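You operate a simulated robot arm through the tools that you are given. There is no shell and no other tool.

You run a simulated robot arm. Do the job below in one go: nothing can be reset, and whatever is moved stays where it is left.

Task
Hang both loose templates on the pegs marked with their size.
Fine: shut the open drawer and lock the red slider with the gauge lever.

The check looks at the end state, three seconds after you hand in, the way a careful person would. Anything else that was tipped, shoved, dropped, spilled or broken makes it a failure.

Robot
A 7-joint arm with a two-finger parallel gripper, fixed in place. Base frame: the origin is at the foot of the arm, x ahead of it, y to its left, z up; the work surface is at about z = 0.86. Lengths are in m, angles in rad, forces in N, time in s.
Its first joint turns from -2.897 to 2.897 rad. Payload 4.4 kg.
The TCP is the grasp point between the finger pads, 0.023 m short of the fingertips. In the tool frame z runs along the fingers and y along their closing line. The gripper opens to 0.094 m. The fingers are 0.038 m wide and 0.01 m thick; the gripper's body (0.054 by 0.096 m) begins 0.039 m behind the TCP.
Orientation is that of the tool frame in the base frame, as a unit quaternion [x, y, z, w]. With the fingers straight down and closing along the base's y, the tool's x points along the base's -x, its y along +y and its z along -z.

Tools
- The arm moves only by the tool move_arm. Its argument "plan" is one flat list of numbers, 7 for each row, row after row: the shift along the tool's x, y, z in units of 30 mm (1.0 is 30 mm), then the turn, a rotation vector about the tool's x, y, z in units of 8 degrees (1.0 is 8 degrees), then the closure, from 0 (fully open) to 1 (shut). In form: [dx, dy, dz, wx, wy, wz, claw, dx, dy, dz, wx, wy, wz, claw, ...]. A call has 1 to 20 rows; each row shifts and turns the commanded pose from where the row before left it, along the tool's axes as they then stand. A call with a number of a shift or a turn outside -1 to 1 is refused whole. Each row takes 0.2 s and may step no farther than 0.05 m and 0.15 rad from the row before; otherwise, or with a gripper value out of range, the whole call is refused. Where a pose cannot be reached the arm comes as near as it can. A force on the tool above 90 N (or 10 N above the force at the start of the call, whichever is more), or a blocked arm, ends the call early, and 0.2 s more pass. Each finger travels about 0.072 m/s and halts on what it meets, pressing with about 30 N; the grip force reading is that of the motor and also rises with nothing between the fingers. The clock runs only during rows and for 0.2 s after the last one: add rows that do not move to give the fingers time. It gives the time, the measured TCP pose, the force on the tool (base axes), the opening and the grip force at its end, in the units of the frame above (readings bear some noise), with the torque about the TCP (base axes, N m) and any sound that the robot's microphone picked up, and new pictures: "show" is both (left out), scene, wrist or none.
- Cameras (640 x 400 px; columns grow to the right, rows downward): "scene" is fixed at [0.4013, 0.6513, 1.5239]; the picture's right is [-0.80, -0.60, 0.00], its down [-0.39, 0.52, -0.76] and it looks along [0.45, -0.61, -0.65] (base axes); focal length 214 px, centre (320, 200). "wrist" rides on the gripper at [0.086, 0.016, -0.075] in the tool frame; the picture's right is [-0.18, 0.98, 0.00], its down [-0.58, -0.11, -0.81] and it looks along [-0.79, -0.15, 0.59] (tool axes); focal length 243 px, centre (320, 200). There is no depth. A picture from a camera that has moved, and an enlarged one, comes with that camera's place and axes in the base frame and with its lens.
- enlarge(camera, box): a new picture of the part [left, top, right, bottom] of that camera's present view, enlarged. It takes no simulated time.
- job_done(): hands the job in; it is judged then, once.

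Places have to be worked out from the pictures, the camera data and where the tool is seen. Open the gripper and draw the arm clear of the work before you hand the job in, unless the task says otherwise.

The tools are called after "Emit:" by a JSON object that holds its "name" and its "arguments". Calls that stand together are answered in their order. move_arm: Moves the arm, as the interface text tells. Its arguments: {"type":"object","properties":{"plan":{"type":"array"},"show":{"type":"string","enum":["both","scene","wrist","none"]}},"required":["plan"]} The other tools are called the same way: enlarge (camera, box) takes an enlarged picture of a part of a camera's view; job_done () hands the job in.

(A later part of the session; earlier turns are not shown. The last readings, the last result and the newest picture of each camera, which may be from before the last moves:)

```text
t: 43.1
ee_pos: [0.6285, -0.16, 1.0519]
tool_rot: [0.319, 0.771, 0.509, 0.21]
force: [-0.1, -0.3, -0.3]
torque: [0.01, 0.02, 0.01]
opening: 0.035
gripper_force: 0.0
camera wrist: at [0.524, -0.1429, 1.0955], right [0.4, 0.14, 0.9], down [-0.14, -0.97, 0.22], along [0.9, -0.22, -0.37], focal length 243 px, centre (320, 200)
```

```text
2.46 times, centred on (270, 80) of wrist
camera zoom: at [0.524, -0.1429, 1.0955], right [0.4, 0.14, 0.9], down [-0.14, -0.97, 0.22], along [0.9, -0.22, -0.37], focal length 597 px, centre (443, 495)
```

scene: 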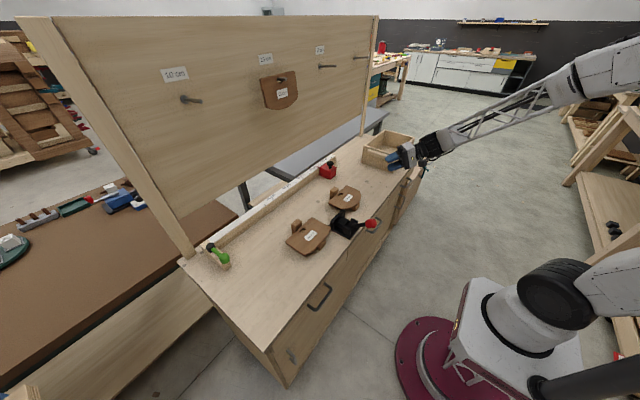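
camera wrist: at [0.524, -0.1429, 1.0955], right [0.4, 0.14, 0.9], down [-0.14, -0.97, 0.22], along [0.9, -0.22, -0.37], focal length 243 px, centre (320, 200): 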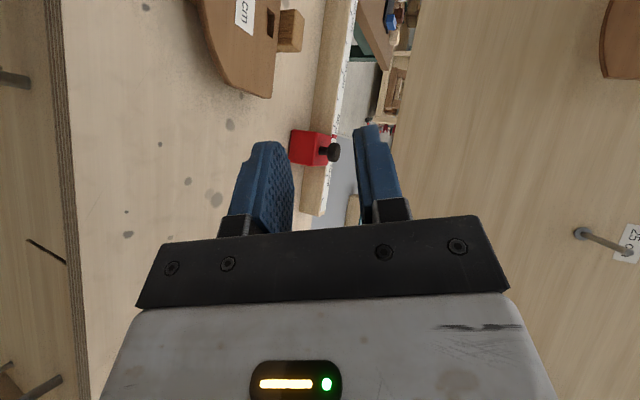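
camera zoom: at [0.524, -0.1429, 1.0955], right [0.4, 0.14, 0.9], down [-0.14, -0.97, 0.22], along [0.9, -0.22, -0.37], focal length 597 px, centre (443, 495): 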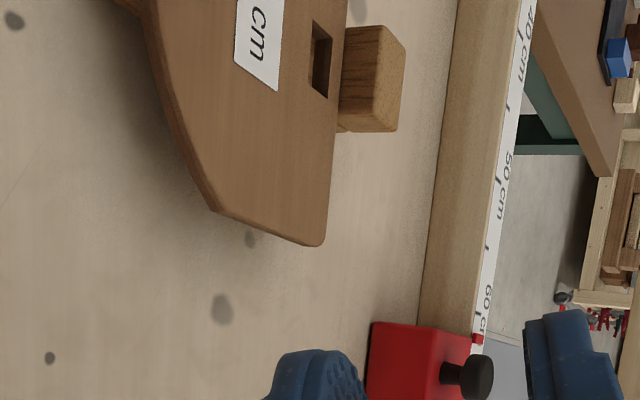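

The corner of the 10 cm plate is seen at about (0.725, -0.096) with the curved edge passing (0.708, -0.073). I descend to a point 7 cm short of that edge at grip height, fingers open 35 mm.

Emit:
{"name": "move_arm", "arguments": {"plan": [0.01, -0.66, 0.568, 0, 0, 0, 0.63, 0.01, -0.66, 0.568, 0, 0, 0, 0.63, 0.01, -0.66, 0.568, 0, 0, 0, 0.63, 0.01, -0.66, 0.568, 0, 0, 0, 0.63, 0.01, -0.66, 0.568, 0, 0, 0, 0.63, 0.01, -0.66, 0.568, 0, 0, 0, 0.63, 0, 0, 0, 0, 0, 0, 0.63], "show": "both"}}

Emit:
{"name": "enlarge", "arguments": {"camera": "wrist", "box": [160, 0, 420, 240]}}

Emit:
{"name": "enlarge", "arguments": {"camera": "scene", "box": [300, 140, 460, 260]}}

```text
t: 44.7
ee_pos: [0.6614, -0.1236, 0.901]
tool_rot: [0.319, 0.771, 0.51, 0.21]
force: [-0.1, -0.9, -0.5]
torque: [0.0, 0.0, 0.02]
opening: 0.0346
gripper_force: 0.1
camera wrist: at [0.5566, -0.1072, 0.9456], right [0.4, 0.14, 0.9], down [-0.14, -0.97, 0.22], along [0.9, -0.22, -0.37], focal length 243 px, centre (320, 200)
```

scene: 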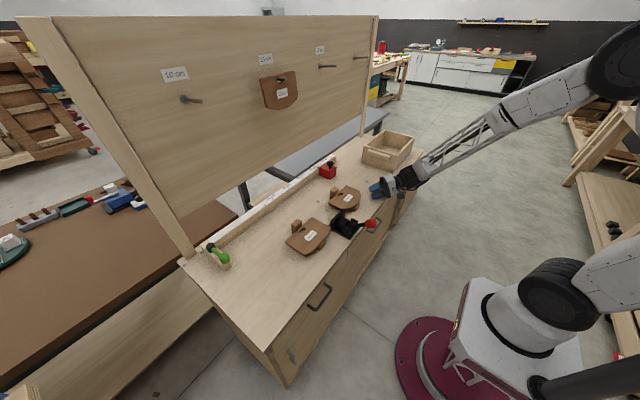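
wrist: 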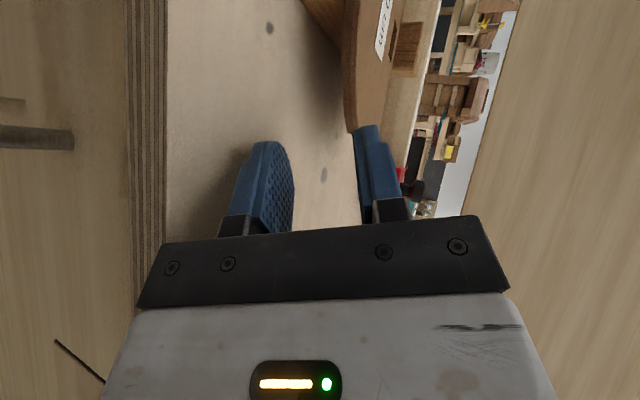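

```text
1.67 times, centred on (290, 120) of wrist
camera zoom: at [0.5566, -0.1072, 0.9456], right [0.4, 0.14, 0.9], down [-0.14, -0.97, 0.22], along [0.9, -0.22, -0.37], focal length 404 px, centre (370, 333)
```

zoom: 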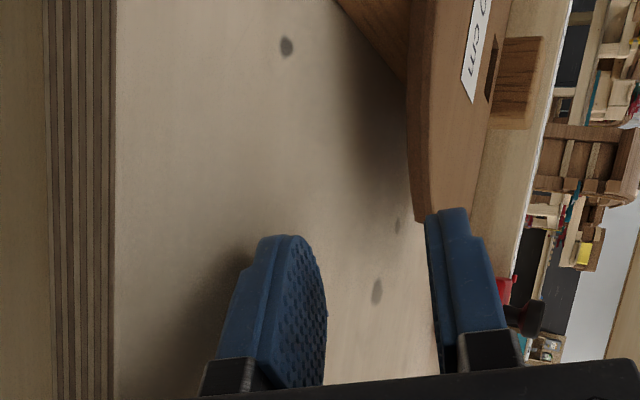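

```text
3.33 times, centred on (380, 200) of scene
camera zoom: at [0.4013, 0.6513, 1.5239], right [-0.8, -0.6, 0.0], down [-0.39, 0.52, -0.76], along [0.45, -0.61, -0.65], focal length 715 px, centre (120, 200)
```

zoom: 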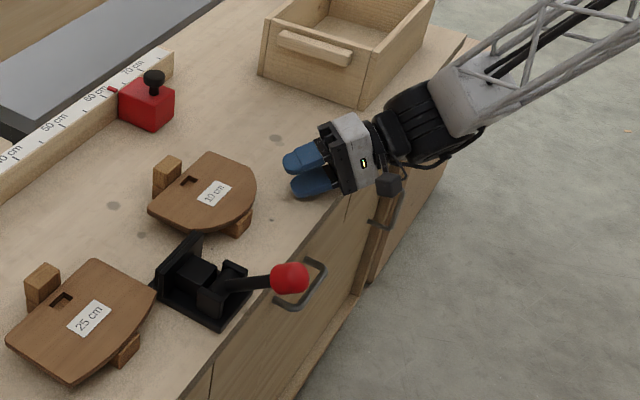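

Readings and geometry agree: plate bottom ≈0.888, top ≈0.896; the lower fingertip will pass at 0.867–0.876. I advance horizontally in steps so the fingertips just reach the edge, then check.

Emit:
{"name": "move_arm", "arguments": {"plan": [0, 0.226, 0.5325, 0, 0, 0, 0.63, 0, 0.226, 0.5325, 0, 0, 0, 0.63, 0, 0.226, 0.5325, 0, 0, 0, 0.63, 0, 0, 0, 0, 0, 0, 0.63], "show": "both"}}

Emit:
{"name": "enlarge", "arguments": {"camera": "wrist", "box": [160, 0, 420, 240]}}

Emit:
{"name": "enlarge", "arguments": {"camera": "scene", "box": [310, 160, 430, 240]}}

```text
t: 45.7
ee_pos: [0.6984, -0.0874, 0.9024]
tool_rot: [0.318, 0.771, 0.51, 0.21]
force: [-0.2, 0.4, 0.8]
torque: [0.01, -0.02, -0.02]
opening: 0.0348
gripper_force: 0.0
camera wrist: at [0.5938, -0.0707, 0.9461], right [0.4, 0.14, 0.9], down [-0.14, -0.97, 0.22], along [0.9, -0.22, -0.37], focal length 243 px, centre (320, 200)
```

scene: 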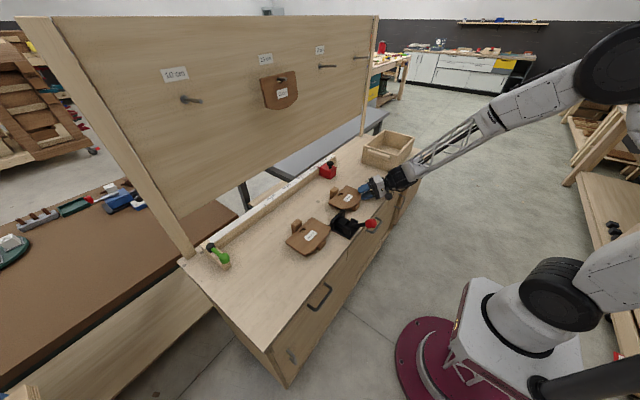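
wrist: 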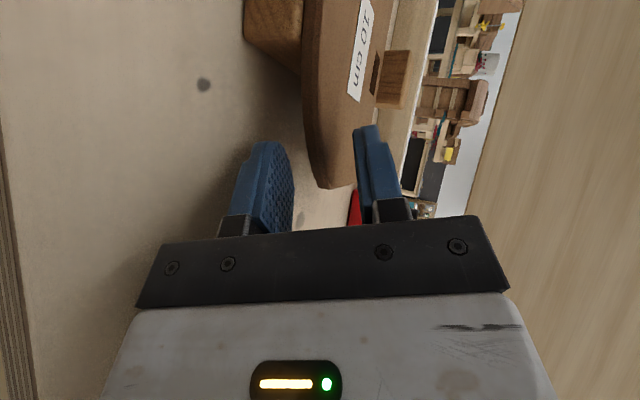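

```text
1.67 times, centred on (290, 120) of wrist
camera zoom: at [0.5938, -0.0707, 0.9461], right [0.4, 0.14, 0.9], down [-0.14, -0.97, 0.22], along [0.9, -0.22, -0.37], focal length 404 px, centre (370, 333)
```

zoom: 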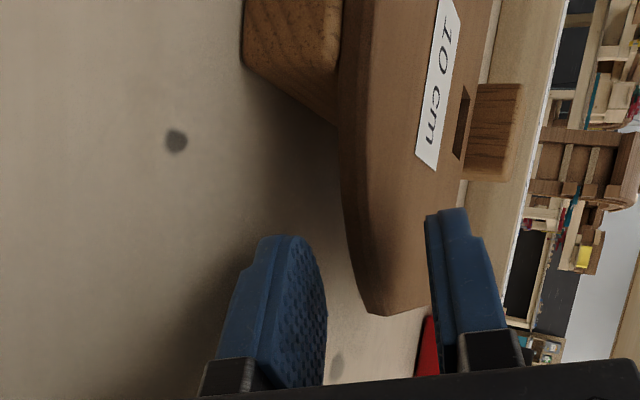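

```text
5.00 times, centred on (370, 200) of scene
camera zoom: at [0.4013, 0.6513, 1.5239], right [-0.8, -0.6, 0.0], down [-0.39, 0.52, -0.76], along [0.45, -0.61, -0.65], focal length 1072 px, centre (70, 200)
```

zoom: 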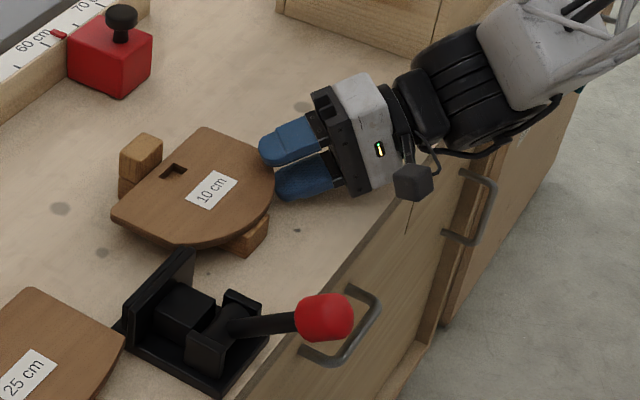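

The plate corner is now between the open fingers (upper finger above, lower below). I advance 19 mm more, then close stepwise while lifting slightly.

Emit:
{"name": "move_arm", "arguments": {"plan": [0, 0.124, 0.292, 0, 0, 0, 0.63, 0, 0.124, 0.292, 0, 0, 0, 0.63, 0, 0, 0, 0, 0, 0, 0.63, 0, 0.092, -0.039, 0, 0, 0, 0.72, 0, 0.092, -0.039, 0, 0, 0, 0.8, 0, 0, 0, 0, 0, 0, 0.8], "show": "both"}}

Emit:
{"name": "enlarge", "arguments": {"camera": "wrist", "box": [160, 0, 420, 240]}}

Emit:
{"name": "enlarge", "arguments": {"camera": "scene", "box": [310, 160, 430, 240]}}

```text
t: 47.1
ee_pos: [0.7105, -0.0734, 0.9076]
tool_rot: [0.319, 0.771, 0.51, 0.21]
force: [0.4, -0.3, 0.0]
torque: [0.02, -0.01, 0.01]
opening: 0.0192
gripper_force: 0.1
camera wrist: at [0.6065, -0.0574, 0.9518], right [0.4, 0.14, 0.9], down [-0.14, -0.97, 0.22], along [0.9, -0.22, -0.37], focal length 243 px, centre (320, 200)
```

scene: 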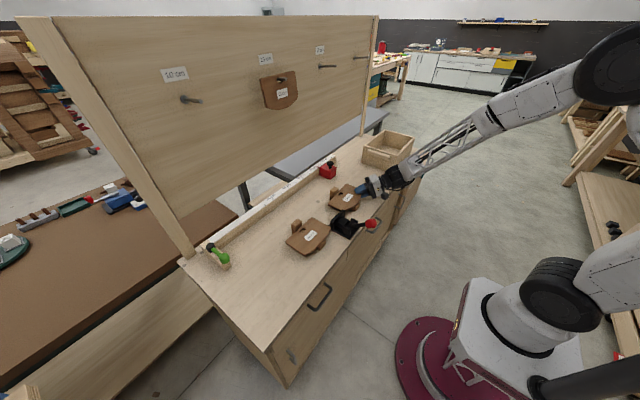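
wrist: 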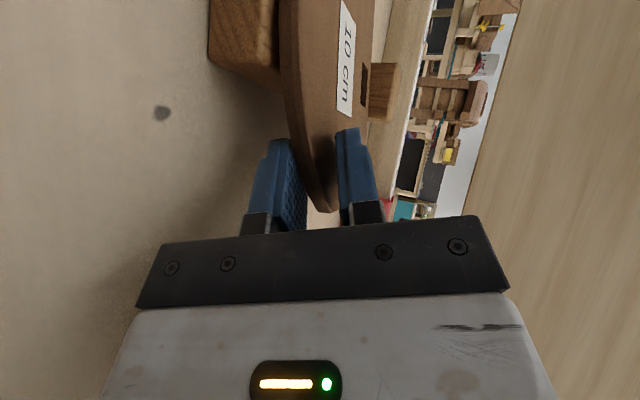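

```text
1.67 times, centred on (290, 120) of wrist
camera zoom: at [0.6065, -0.0574, 0.9518], right [0.4, 0.14, 0.9], down [-0.14, -0.97, 0.22], along [0.9, -0.22, -0.37], focal length 404 px, centre (370, 333)
```

zoom: 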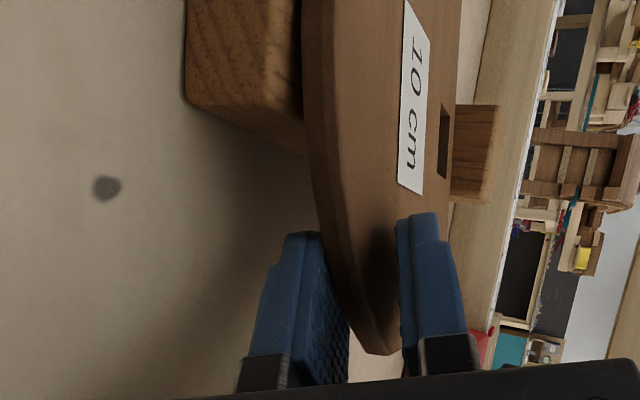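

```text
5.00 times, centred on (370, 200) of scene
camera zoom: at [0.4013, 0.6513, 1.5239], right [-0.8, -0.6, 0.0], down [-0.39, 0.52, -0.76], along [0.45, -0.61, -0.65], focal length 1072 px, centre (70, 200)
```

zoom: 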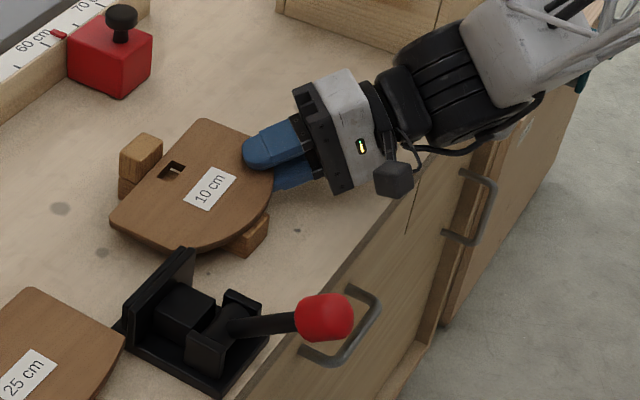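

The plate edge rests on the lower finger, slightly tilted. I close fully while lifting a few millimetres per step.

Emit:
{"name": "move_arm", "arguments": {"plan": [0, 0.092, -0.039, 0, 0, 0, 0.88, 0, 0.092, -0.039, 0, 0, 0, 0.95, 0, 0.184, -0.078, 0, 0, 0, 1, 0, 0.184, -0.078, 0, 0, 0, 1, 0, 0.184, -0.078, 0, 0, 0, 1, 0, 0, 0, 0, 0, 0, 1, 0, 0, 0, 0, 0, 0, 1], "show": "both"}}

Emit:
{"name": "enlarge", "arguments": {"camera": "wrist", "box": [160, 0, 420, 240]}}

Emit:
{"name": "enlarge", "arguments": {"camera": "scene", "box": [310, 160, 430, 240]}}

```text
t: 48.7
ee_pos: [0.7113, -0.0739, 0.9318]
tool_rot: [0.319, 0.771, 0.509, 0.211]
force: [0.9, 0.9, 4.9]
torque: [0.48, -0.49, -0.1]
opening: 0.0108
gripper_force: 29.7
camera wrist: at [0.607, -0.0574, 0.9762], right [0.4, 0.14, 0.9], down [-0.14, -0.97, 0.22], along [0.9, -0.22, -0.37], focal length 243 px, centre (320, 200)
```

scene: 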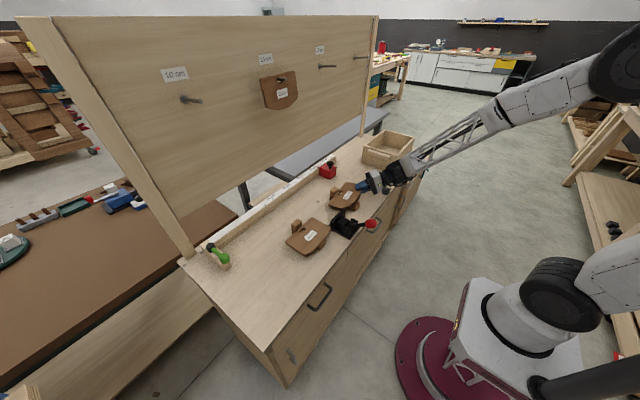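
wrist: 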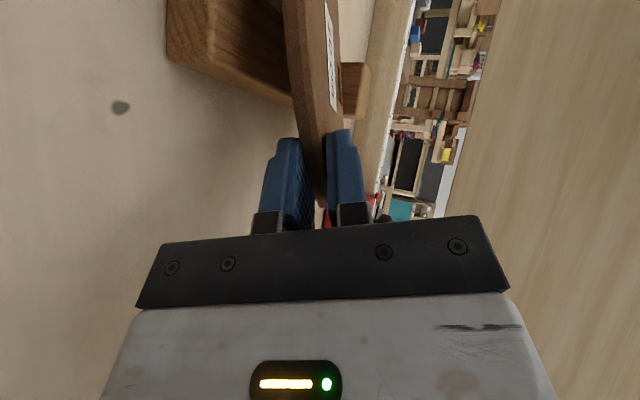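

```text
1.67 times, centred on (290, 120) of wrist
camera zoom: at [0.607, -0.0574, 0.9762], right [0.4, 0.14, 0.9], down [-0.14, -0.97, 0.22], along [0.9, -0.22, -0.37], focal length 404 px, centre (370, 333)
```

zoom: 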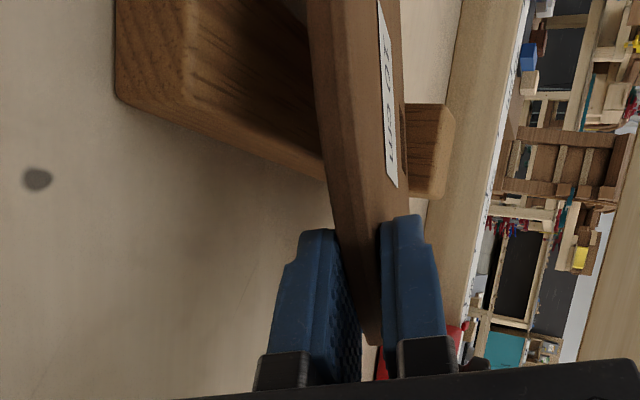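

```text
5.00 times, centred on (370, 200) of scene
camera zoom: at [0.4013, 0.6513, 1.5239], right [-0.8, -0.6, 0.0], down [-0.39, 0.52, -0.76], along [0.45, -0.61, -0.65], focal length 1072 px, centre (70, 200)
```

zoom: 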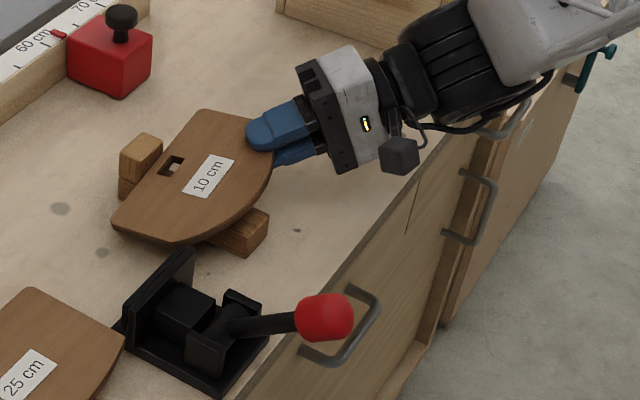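

The grip holds (opening 10.8 mm, 30 N). I lift straight up, slowly at first, to clear the bar.

Emit:
{"name": "move_arm", "arguments": {"plan": [0, 0.307, -0.13, 0, 0, 0, 1, 0, 0.307, -0.13, 0, 0, 0, 1, 0, 0.307, -0.13, 0, 0, 0, 1, 0, 0.614, -0.26, 0, 0, 0, 1, 0, 0.614, -0.26, 0, 0, 0, 1, 0, 0.614, -0.26, 0, 0, 0, 1, 0, 0.614, -0.26, 0, 0, 0, 1, 0, 0.614, -0.26, 0, 0, 0, 1, 0, 0.614, -0.26, 0, 0, 0, 1, 0, 0, 0, 0, 0, 0, 1], "show": "both"}}

Emit:
{"name": "enlarge", "arguments": {"camera": "wrist", "box": [160, 0, 420, 240]}}

Emit:
{"name": "enlarge", "arguments": {"camera": "scene", "box": [280, 120, 460, 250]}}

```text
t: 50.9
ee_pos: [0.7128, -0.0736, 1.0821]
tool_rot: [0.319, 0.771, 0.51, 0.21]
force: [-0.5, 0.0, -1.0]
torque: [-0.05, 0.02, -0.01]
opening: 0.0097
gripper_force: 30.2
camera wrist: at [0.6076, -0.0573, 1.1259], right [0.4, 0.14, 0.9], down [-0.14, -0.97, 0.22], along [0.9, -0.22, -0.37], focal length 243 px, centre (320, 200)
```

scene: 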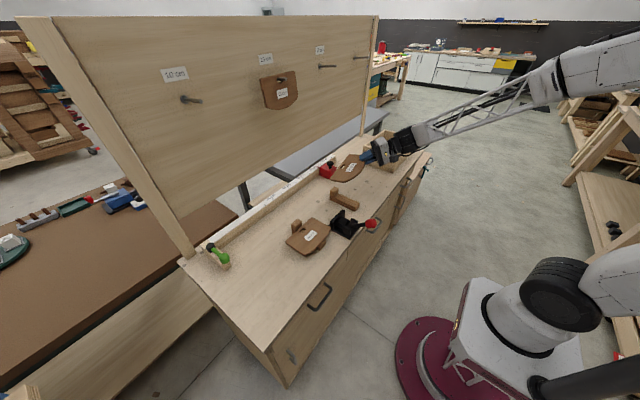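
wrist: 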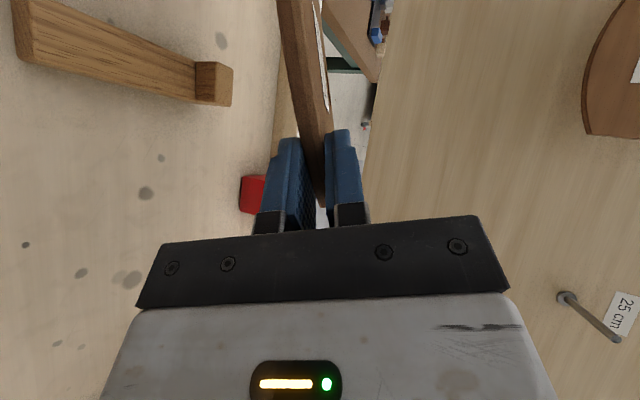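

```text
1.67 times, centred on (290, 120) of wrist
camera zoom: at [0.6076, -0.0573, 1.1259], right [0.4, 0.14, 0.9], down [-0.14, -0.97, 0.22], along [0.9, -0.22, -0.37], focal length 404 px, centre (370, 333)
```

zoom: 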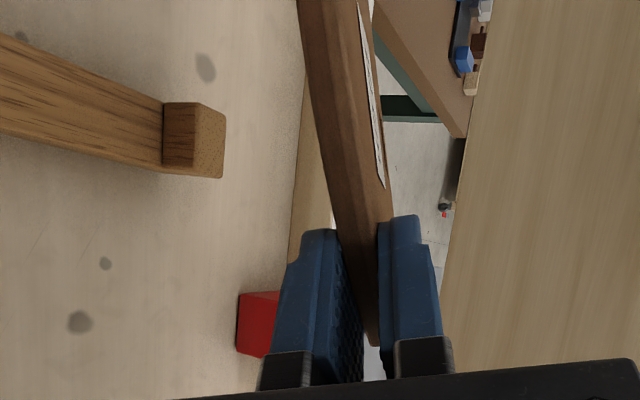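

```text
3.08 times, centred on (370, 185) of scene
camera zoom: at [0.4013, 0.6513, 1.5239], right [-0.8, -0.6, 0.0], down [-0.39, 0.52, -0.76], along [0.45, -0.61, -0.65], focal length 660 px, centre (166, 246)
```

zoom: 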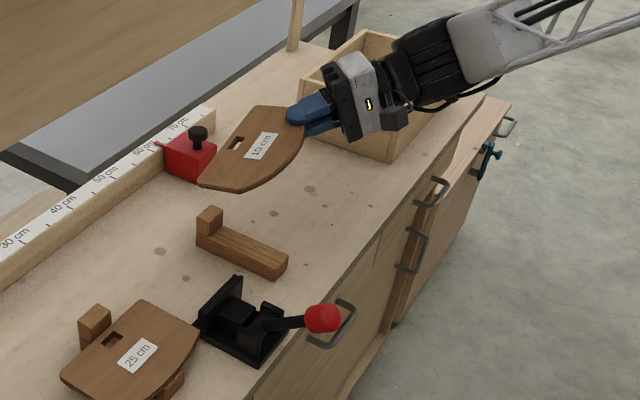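

The 10 cm plate (9.7 mm thick) is held cleanly; the support bar with its end lip stayed in place. I carry it up and back to (0.60, 0.05, 1.25) and un-tilt, then pitch it upright.

Emit:
{"name": "move_arm", "arguments": {"plan": [0.696, 0.657, -0.244, 0, 0, 0, 1, 0.696, 0.657, -0.244, 0, 0, 0, 1, 0.696, 0.657, -0.244, 0, 0, 0, 1, 0.696, 0.657, -0.244, 0, 0, 0, 1, 0.696, 0.657, -0.244, 0, 0, 0, 1, 0.696, 0.657, -0.244, 0, 0, 0, 1, 0.696, 0.657, -0.244, 0, 0, 0, 1, 0.696, 0.657, -0.244, 0, 0, 0, 1, 0, 0, 0, -0.967, 0, 0, 1, 0, 0, 0, -0.967, 0, 0, 1, 0, 0, 0, -0.967, 0, 0, 1, 0, 0, 0, -0.663, 0, -0.663, 1, 0, 0, 0, -0.663, 0, -0.663, 1, 0, 0, 0, -0.663, 0, -0.663, 1, 0, 0, 0, -0.663, 0, -0.663, 1, 0, 0, 0, -0.663, 0, -0.663, 1, 0, 0, 0, -0.663, 0, -0.663, 1, 0, 0, 0, -0.663, 0, -0.663, 1, 0, 0, 0, -0.663, 0, -0.663, 1], "show": "both"}}

```text
t: 54.9
ee_pos: [0.5988, 0.0504, 1.2504]
tool_rot: [-0.093, 0.428, 0.702, 0.561]
force: [-0.3, 0.0, -1.4]
torque: [-0.05, 0.05, 0.0]
opening: 0.0096
gripper_force: 30.1
camera wrist: at [0.5288, 0.0582, 1.1591], right [-0.79, -0.13, 0.6], down [0.02, -0.98, -0.19], along [0.62, -0.14, 0.77], focal length 243 px, centre (320, 200)
```

scene: 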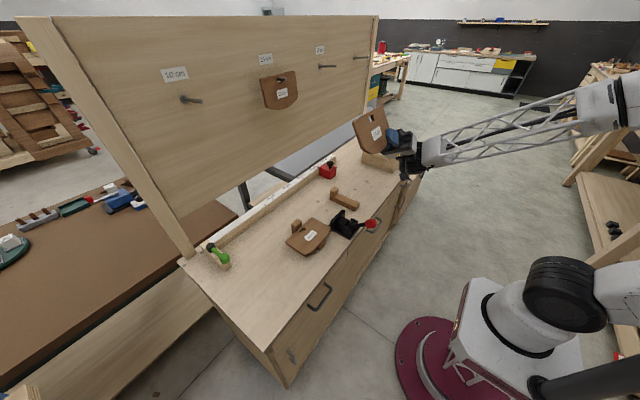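
wrist: 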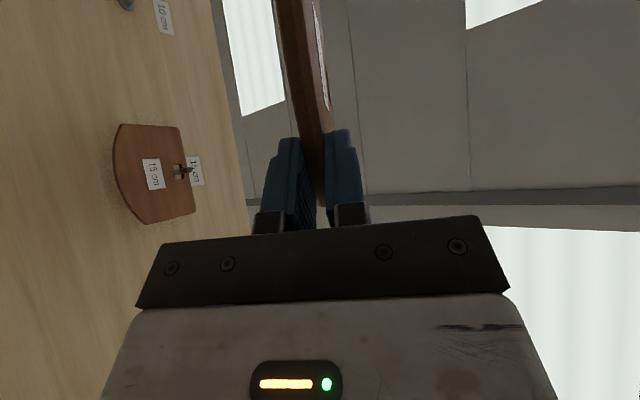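

Orientation is tracking well. I finish the pitch-up and bring the plate in front of the 10 cm peg, still well short of the tip.

Emit:
{"name": "move_arm", "arguments": {"plan": [0, 0, 0, -0.663, 0, -0.663, 1, 0, 0, 0, -0.663, 0, -0.663, 1, 0, 0, 0, -0.663, 0, -0.663, 1, 0.313, -0.649, 0.595, 0, 0, 0, 1, 0.313, -0.649, 0.595, 0, 0, 0, 1, 0.313, -0.649, 0.595, 0, 0, 0, 1, 0.313, -0.649, 0.595, 0, 0, 0, 1, 0.313, -0.649, 0.595, 0, 0, 0, 1, 0.313, -0.649, 0.595, 0, 0, 0, 1, 0.313, -0.649, 0.595, 0, 0, 0, 1, 0.313, -0.649, 0.595, 0, 0, 0, 1, 0.313, -0.649, 0.595, 0, 0, 0, 1, 0.313, -0.649, 0.595, 0, 0, 0, 1, 0.313, -0.649, 0.595, 0, 0, 0, 1, 0.313, -0.649, 0.595, 0, 0, 0, 1, 0.313, -0.649, 0.595, 0, 0, 0, 1, 0.313, -0.649, 0.595, 0, 0, 0, 1, 0, 0, 0, 0, 0, 0, 1], "show": "both"}}

Emit:
{"name": "enlarge", "arguments": {"camera": "scene", "box": [150, 50, 330, 160]}}

Emit:
{"name": "enlarge", "arguments": {"camera": "wrist", "box": [160, 0, 420, 160]}}

```text
t: 58.7
ee_pos: [0.8808, 0.32, 1.2983]
tool_rot: [-0.226, 0.313, 0.67, 0.634]
force: [0.8, 0.0, -1.2]
torque: [-0.04, -0.01, 0.02]
opening: 0.0094
gripper_force: 29.5
camera wrist: at [0.8498, 0.3284, 1.1867], right [-0.96, -0.13, 0.26], down [0.09, -0.98, -0.17], along [0.28, -0.14, 0.95], focal length 243 px, centre (320, 200)
```

scene: 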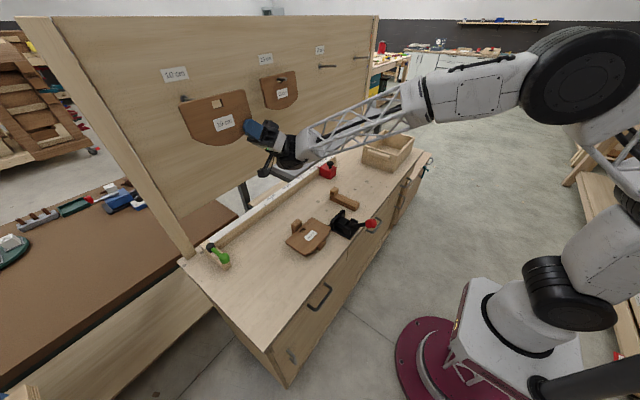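
wrist: 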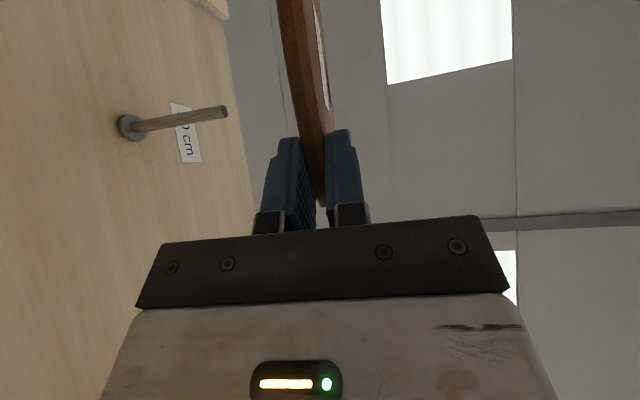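

```text
3.56 times, centred on (240, 105) of scene
camera zoom: at [0.4013, 0.6513, 1.5239], right [-0.8, -0.6, 0.0], down [-0.39, 0.52, -0.76], along [0.45, -0.61, -0.65], focal length 763 px, centre (604, 538)
```

zoom: 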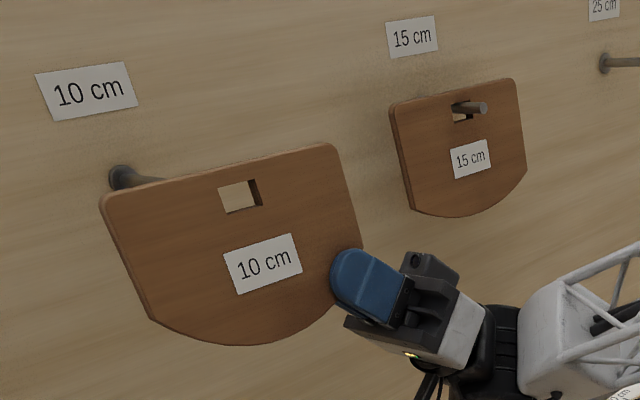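

```text
2.46 times, centred on (290, 80) of wrist
camera zoom: at [0.8498, 0.3284, 1.1867], right [-0.96, -0.13, 0.26], down [0.09, -0.98, -0.17], along [0.28, -0.14, 0.95], focal length 597 px, centre (394, 495)
```

zoom: 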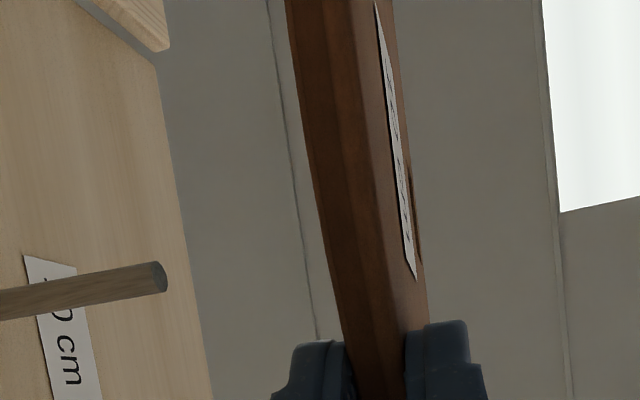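

The plate is level (within 1°), slot at about (0.886, 0.385, 1.3736); moving along the peg axis the height matches and I need about 5 mm shift to -y. I correct and advance 60 mm along the peg axis (tool -y), stopping just short of the tip.

Emit:
{"name": "move_arm", "arguments": {"plan": [-0.118, 0, -0.118, 0, 0, 0, 1, 0, -0.667, 0, 0, 0, 0, 1, 0, -0.667, 0, 0, 0, 0, 1, 0, -0.667, 0, 0, 0, 0, 1, 0, 0, 0, 0, 0, 0, 1], "show": "both"}}

Emit:
{"name": "enlarge", "arguments": {"camera": "scene", "box": [160, 70, 280, 150]}}

Emit:
{"name": "enlarge", "arguments": {"camera": "wrist", "box": [160, 0, 420, 160]}}

```text
t: 59.9
ee_pos: [0.9391, 0.3144, 1.2892]
tool_rot: [-0.227, 0.312, 0.671, 0.633]
force: [0.1, 0.1, -0.8]
torque: [-0.03, 0.0, -0.01]
opening: 0.0094
gripper_force: 29.9
camera wrist: at [0.9095, 0.3224, 1.1778], right [-0.96, -0.13, 0.26], down [0.09, -0.98, -0.17], along [0.28, -0.14, 0.95], focal length 243 px, centre (320, 200)
```

scene: 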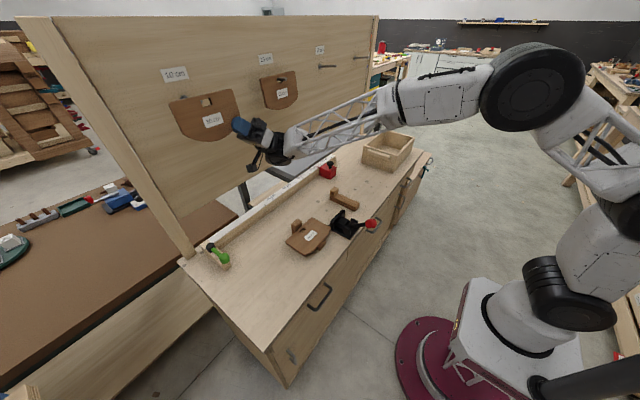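
wrist: 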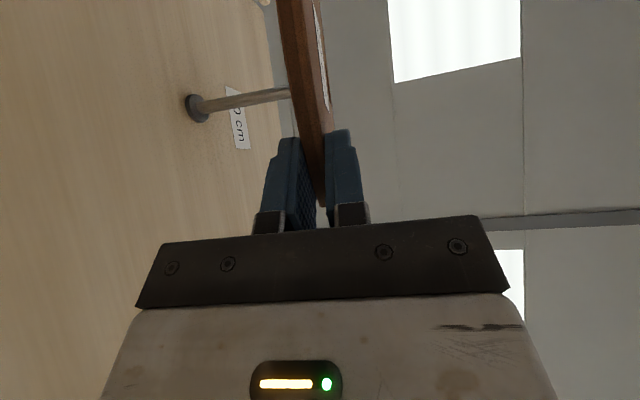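

```text
5.00 times, centred on (220, 110) of scene
camera zoom: at [0.4013, 0.6513, 1.5239], right [-0.8, -0.6, 0.0], down [-0.39, 0.52, -0.76], along [0.45, -0.61, -0.65], focal length 1072 px, centre (820, 650)
```

zoom: 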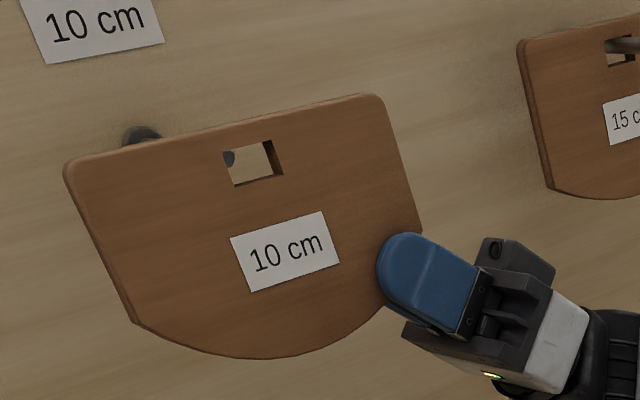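

```text
2.46 times, centred on (290, 80) of wrist
camera zoom: at [0.9095, 0.3224, 1.1778], right [-0.96, -0.13, 0.26], down [0.09, -0.98, -0.17], along [0.28, -0.14, 0.95], focal length 597 px, centre (394, 495)
```

zoom: 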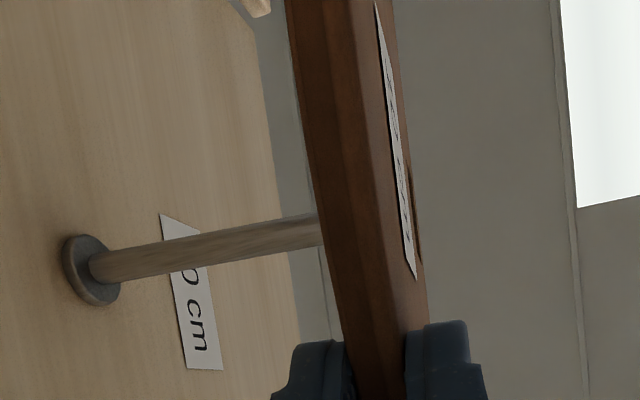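

Through the slot I can see the peg tip; it is within ~1.5 mm of the slot centre. I raise 1 mm and advance 30 mm along the peg axis in small steps, watching force.

Emit:
{"name": "move_arm", "arguments": {"plan": [-0.023, -0.333, 0.023, 0, 0, 0, 1, 0, -0.333, 0, 0, 0, 0, 1, 0, -0.333, 0, 0, 0, 0, 1, 0, 0, 0, 0, 0, 0, 1], "show": "both"}}

Emit:
{"name": "enlarge", "arguments": {"camera": "scene", "box": [150, 65, 270, 145]}}

Emit:
{"name": "enlarge", "arguments": {"camera": "wrist", "box": [160, 0, 420, 160]}}

```text
t: 60.9
ee_pos: [0.9701, 0.3141, 1.2857]
tool_rot: [-0.226, 0.312, 0.67, 0.634]
force: [0.3, -0.3, -1.3]
torque: [-0.04, 0.03, 0.0]
opening: 0.0094
gripper_force: 30.7
camera wrist: at [0.9395, 0.3229, 1.1747], right [-0.96, -0.13, 0.26], down [0.09, -0.98, -0.17], along [0.28, -0.14, 0.95], focal length 243 px, centre (320, 200)
```

scene: 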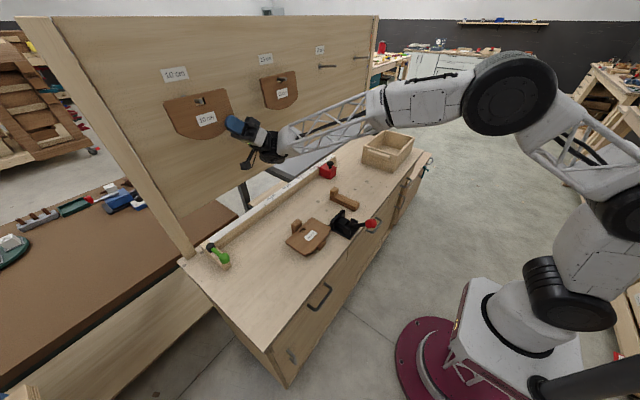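
wrist: 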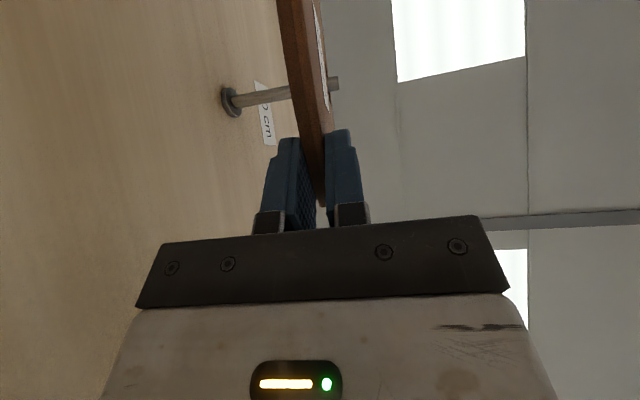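

```text
5.00 times, centred on (210, 105) of scene
camera zoom: at [0.4013, 0.6513, 1.5239], right [-0.8, -0.6, 0.0], down [-0.39, 0.52, -0.76], along [0.45, -0.61, -0.65], focal length 1072 px, centre (870, 675)
```

zoom: 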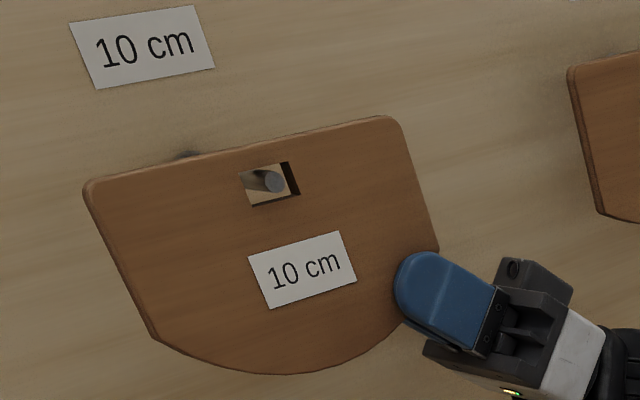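

```text
2.46 times, centred on (290, 80) of wrist
camera zoom: at [0.9395, 0.3229, 1.1747], right [-0.96, -0.13, 0.26], down [0.09, -0.98, -0.17], along [0.28, -0.14, 0.95], focal length 597 px, centre (394, 495)
```

zoom: 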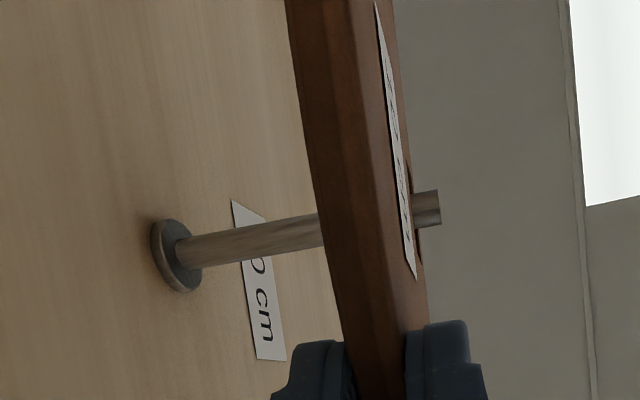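

The peg tip is clearly through the slot and forces stay near zero. I advance another 25 mm along the peg axis.

Emit:
{"name": "move_arm", "arguments": {"plan": [0, -0.278, 0, 0, 0, 0, 1, 0, -0.278, 0, 0, 0, 0, 1, 0, -0.278, 0, 0, 0, 0, 1, 0, 0, 0, 0, 0, 0, 1], "show": "both"}}

Emit:
{"name": "enlarge", "arguments": {"camera": "scene", "box": [150, 65, 270, 145]}}

Emit:
{"name": "enlarge", "arguments": {"camera": "wrist", "box": [160, 0, 420, 160]}}

```text
t: 61.9
ee_pos: [0.9946, 0.3146, 1.2835]
tool_rot: [-0.228, 0.312, 0.67, 0.634]
force: [0.7, -0.3, -1.8]
torque: [-0.05, 0.01, 0.03]
opening: 0.0096
gripper_force: 30.0
camera wrist: at [0.9639, 0.3229, 1.1721], right [-0.96, -0.13, 0.26], down [0.09, -0.98, -0.17], along [0.28, -0.14, 0.95], focal length 243 px, centre (320, 200)
```

scene: 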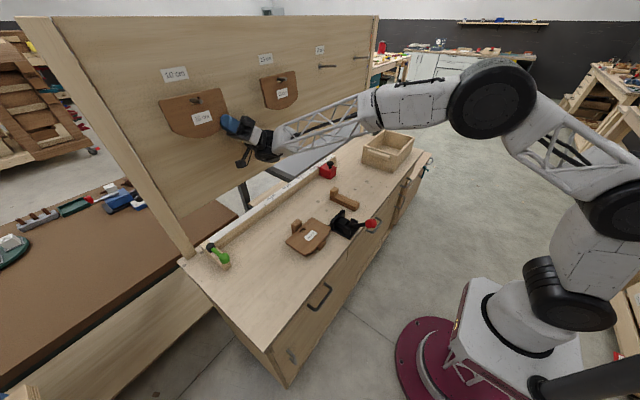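
wrist: 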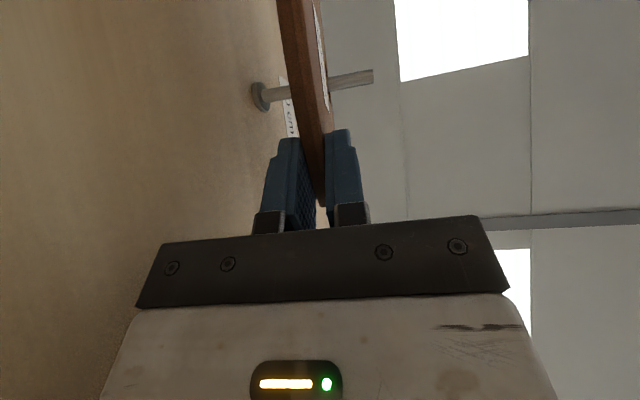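

```text
5.00 times, centred on (210, 105) of scene
camera zoom: at [0.4013, 0.6513, 1.5239], right [-0.8, -0.6, 0.0], down [-0.39, 0.52, -0.76], along [0.45, -0.61, -0.65], focal length 1072 px, centre (870, 675)
```

zoom: 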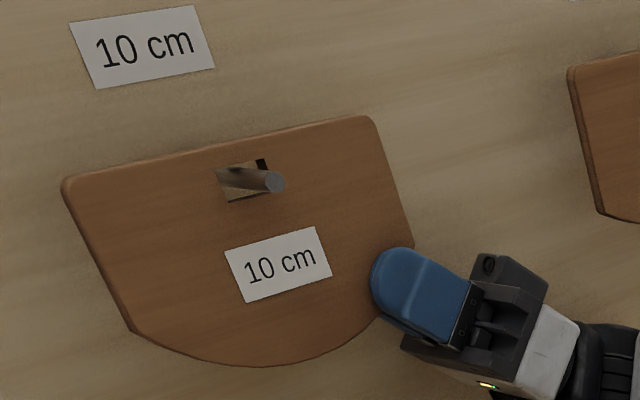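

```text
2.46 times, centred on (290, 80) of wrist
camera zoom: at [0.9639, 0.3229, 1.1721], right [-0.96, -0.13, 0.26], down [0.09, -0.98, -0.17], along [0.28, -0.14, 0.95], focal length 597 px, centre (394, 495)
```

zoom: 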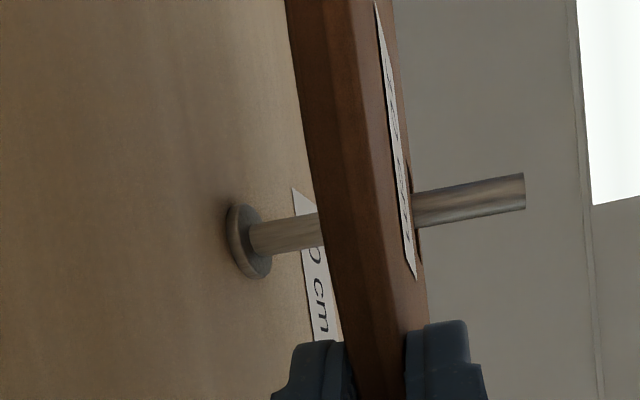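

The plate sits mid-peg. I lower 3 mm to set the slot on the peg, open the fingers partially (about 45 mm so the rear finger stays off the board), and look.

Emit:
{"name": "move_arm", "arguments": {"plan": [0.07, 0, -0.07, 0, 0, 0, 1, 0, 0, 0, 0, 0, 0, 0.85, 0, 0, 0, 0, 0, 0, 0.7, 0, 0, 0, 0, 0, 0, 0.55, 0, 0, 0, 0, 0, 0, 0.55, 0, 0, 0, 0, 0, 0, 0.55], "show": "both"}}

Emit:
{"name": "enlarge", "arguments": {"camera": "scene", "box": [150, 65, 270, 145]}}

Emit:
{"name": "enlarge", "arguments": {"camera": "wrist", "box": [160, 0, 420, 160]}}

```text
t: 63.3
ee_pos: [0.994, 0.315, 1.2808]
tool_rot: [-0.226, 0.312, 0.671, 0.634]
force: [-1.1, 0.1, 0.5]
torque: [0.02, 0.02, 0.03]
opening: 0.0421
gripper_force: 0.1
camera wrist: at [0.9634, 0.323, 1.1691], right [-0.96, -0.13, 0.26], down [0.09, -0.98, -0.17], along [0.28, -0.14, 0.95], focal length 243 px, centre (320, 200)
```

scene: 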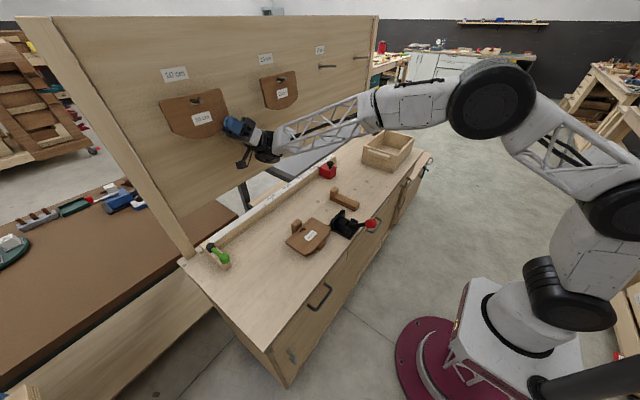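
wrist: 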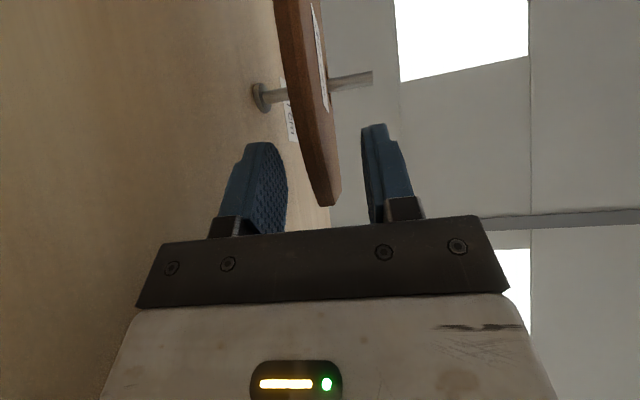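

```text
5.00 times, centred on (210, 105) of scene
camera zoom: at [0.4013, 0.6513, 1.5239], right [-0.8, -0.6, 0.0], down [-0.39, 0.52, -0.76], along [0.45, -0.61, -0.65], focal length 1072 px, centre (870, 675)
```

zoom: 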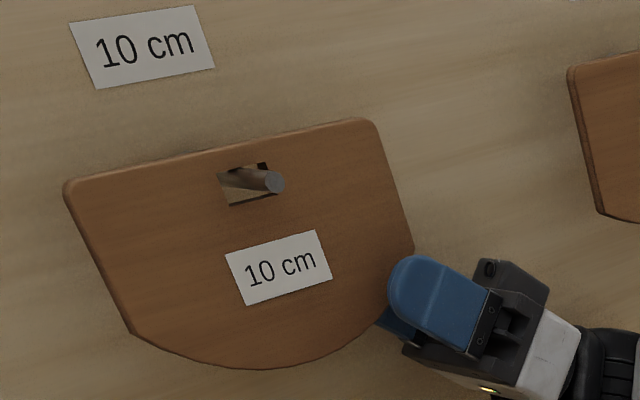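

```text
2.46 times, centred on (290, 80) of wrist
camera zoom: at [0.9634, 0.323, 1.1691], right [-0.96, -0.13, 0.26], down [0.09, -0.98, -0.17], along [0.28, -0.14, 0.95], focal length 597 px, centre (394, 495)
```

zoom: 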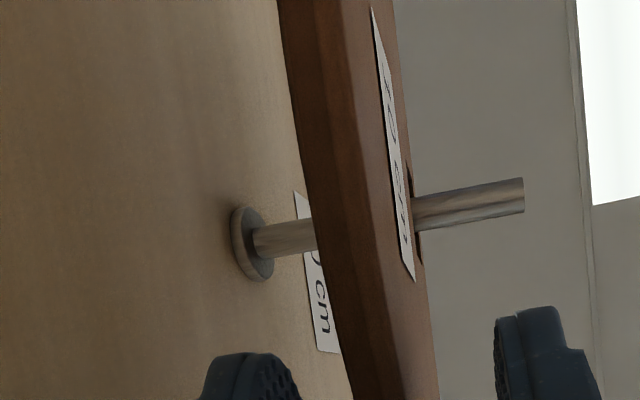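

The plate now hangs freely on the 10 cm peg, clear of both open fingers. I withdraw along the tool's own axis (down and right), then away from the board.

Emit:
{"name": "move_arm", "arguments": {"plan": [0, 0, -0.5, 0, 0, 0, 0.55, 0, 0, -0.6, 0, 0, 0, 0.55, 0, 0, -0.7, 0, 0, 0, 0.55, 0, 0, -0.7, 0, 0, 0, 0.55, 0, 0.8, 0, 0, 0, 0, 0.55, 0, 0.9, 0, 0, 0, 0, 0.55, 0, 0.9, 0, 0, 0, 0, 0.55, 0, 0.9, 0, 0, 0, 0, 0.55, 0, 0.9, 0, 0, 0, 0, 0.55, 0, 0, 0, 0, 0, 0, 0.55], "show": "both"}}

Emit:
{"name": "enlarge", "arguments": {"camera": "scene", "box": [140, 50, 320, 170]}}

Emit:
{"name": "enlarge", "arguments": {"camera": "wrist", "box": [120, 0, 380, 160]}}

```text
t: 65.5
ee_pos: [0.8554, 0.2641, 1.2439]
tool_rot: [-0.227, 0.312, 0.671, 0.634]
force: [1.1, 0.6, -0.8]
torque: [0.02, 0.0, -0.02]
opening: 0.0424
gripper_force: 0.0
camera wrist: at [0.825, 0.2714, 1.1335], right [-0.96, -0.13, 0.26], down [0.09, -0.98, -0.17], along [0.28, -0.14, 0.95], focal length 243 px, centre (320, 200)
```

scene: 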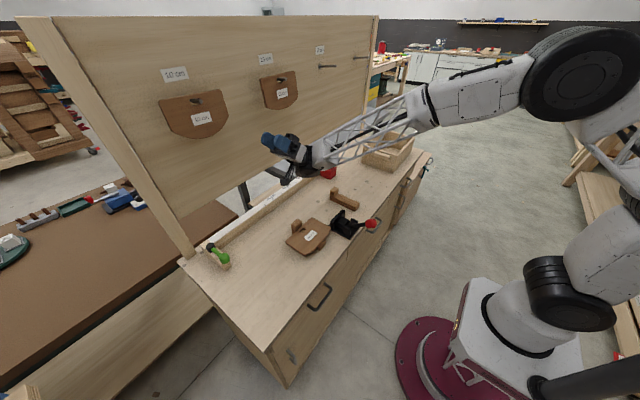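
wrist: 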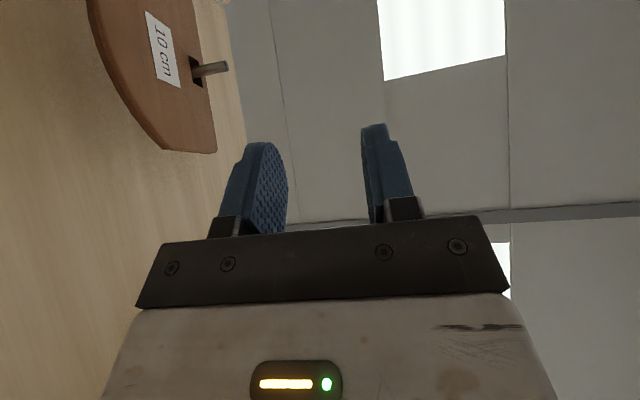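

```text
3.33 times, centred on (230, 110) of scene
camera zoom: at [0.4013, 0.6513, 1.5239], right [-0.8, -0.6, 0.0], down [-0.39, 0.52, -0.76], along [0.45, -0.61, -0.65], focal length 715 px, centre (620, 500)
```

zoom: 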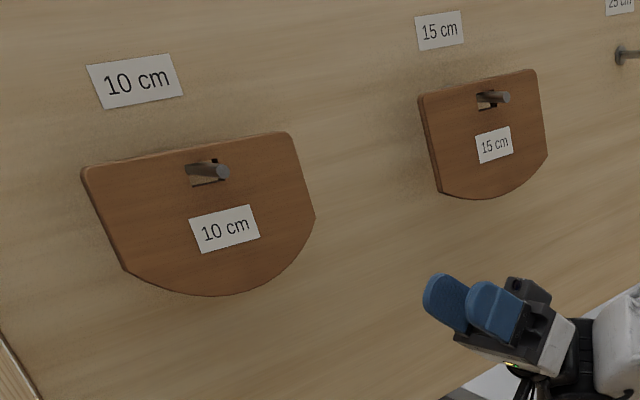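

```text
2.46 times, centred on (250, 80) of wrist
camera zoom: at [0.825, 0.2714, 1.1335], right [-0.96, -0.13, 0.26], down [0.09, -0.98, -0.17], along [0.28, -0.14, 0.95], focal length 597 px, centre (492, 495)
```

zoom: 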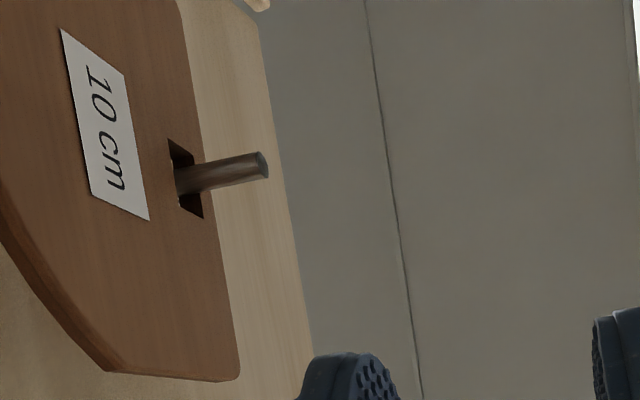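

The 10 cm template hangs properly on its peg. Now I retreat and unwind the tool back toward tool-down to set up the mirrored grip for the 25 cm template.

Emit:
{"name": "move_arm", "arguments": {"plan": [-0.439, 0.867, -0.334, 0, 0, 0, 0.3, -0.439, 0.867, -0.334, 0, 0, 0, 0.3, -0.439, 0.867, -0.334, 0, 0, 0, 0.3, -0.439, 0.867, -0.334, 0, 0, 0, 0.3, -0.439, 0.867, -0.334, 0, 0, 0, 0.3, -0.439, 0.867, -0.334, 0, 0, 0, 0.3, -0.439, 0.867, -0.334, 0, 0, 0, 0.3, -0.439, 0.867, -0.334, 0, 0, 0, 0.3, -0.439, 0.867, -0.334, 0, 0, 0, 0.3, -0.439, 0.867, -0.334, 0, 0, 0, 0.3, 0, 0, 0, 0.663, 0, 0.663, 0.3, 0, 0, 0, 0.663, 0, 0.663, 0.3, 0, 0, 0, 0.663, 0, 0.663, 0.3, 0, 0, 0, 0.663, 0, 0.663, 0.3, 0, 0, 0, 0.663, 0, 0.663, 0.3, 0, 0, 0, 0.663, 0, 0.663, 0.3, 0, 0, 0, 0.663, 0, 0.663, 0.3, 0, 0, 0, 0.663, 0, 0.663, 0.3, 0, 0, 0, 0.663, 0, 0.663, 0.3, 0, 0, 0, 0.663, 0, 0.663, 0.3], "show": "scene"}}

Emit:
{"name": "move_arm", "arguments": {"plan": [0, 0, 0, 0.663, 0, 0.663, 0.3, 0, 0, 0, 0, 0.9375, 0, 0.3, 0, 0, 0, 0, 0.9375, 0, 0.3, 0, 0, 0, 0, 0.9375, 0, 0.3, 0, 0, 0, 0, 0.9375, 0, 0.3, 0, 0, 0, 0, 0.9375, 0, 0.3, 0, 0, 0, 0, 0.9375, 0, 0.3, 0, 0, 0, 0.9375, 0, 0, 0.3, 0, 0, 0, 0.9375, 0, 0, 0.3, 0, 0, 0, 0.9375, 0, 0, 0.3, 0, 0, 0, 0.9375, 0, 0, 0.3, 0, 0, 0, 0.9375, 0, 0, 0.3, 0, 0, 0, 0.9375, 0, 0, 0.3, 0, 0, 0, 0.9375, 0, 0, 0.3, 0, 0, 0, 0.9375, 0, 0, 0.3, 0, 0, 0, 0.9375, 0, 0, 0.3, 0, 0, 0, 0.9375, 0, 0, 0.3, 0, 0, 0, 0.9375, 0, 0, 0.3, 0, 0, 0, 0.9375, 0, 0, 0.3], "show": "scene"}}

```text
t: 69.7
ee_pos: [0.6017, 0.0977, 1.2996]
tool_rot: [0.229, 0.634, 0.67, 0.311]
force: [-0.2, -0.9, 1.2]
torque: [0.0, 0.04, -0.01]
opening: 0.0657
gripper_force: 0.0
```

scene: 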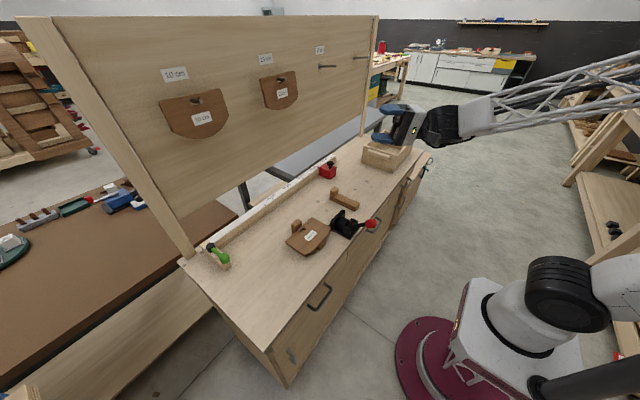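

```text
t: 73.7
ee_pos: [0.6012, 0.0981, 1.3009]
tool_rot: [0.0, 1.0, 0.0, 0.0]
force: [-0.2, 0.5, 0.0]
torque: [0.02, 0.02, -0.02]
opening: 0.0658
gripper_force: 0.1
```

scene: 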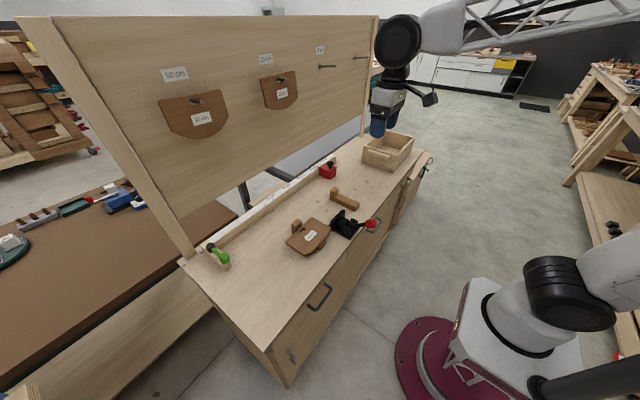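

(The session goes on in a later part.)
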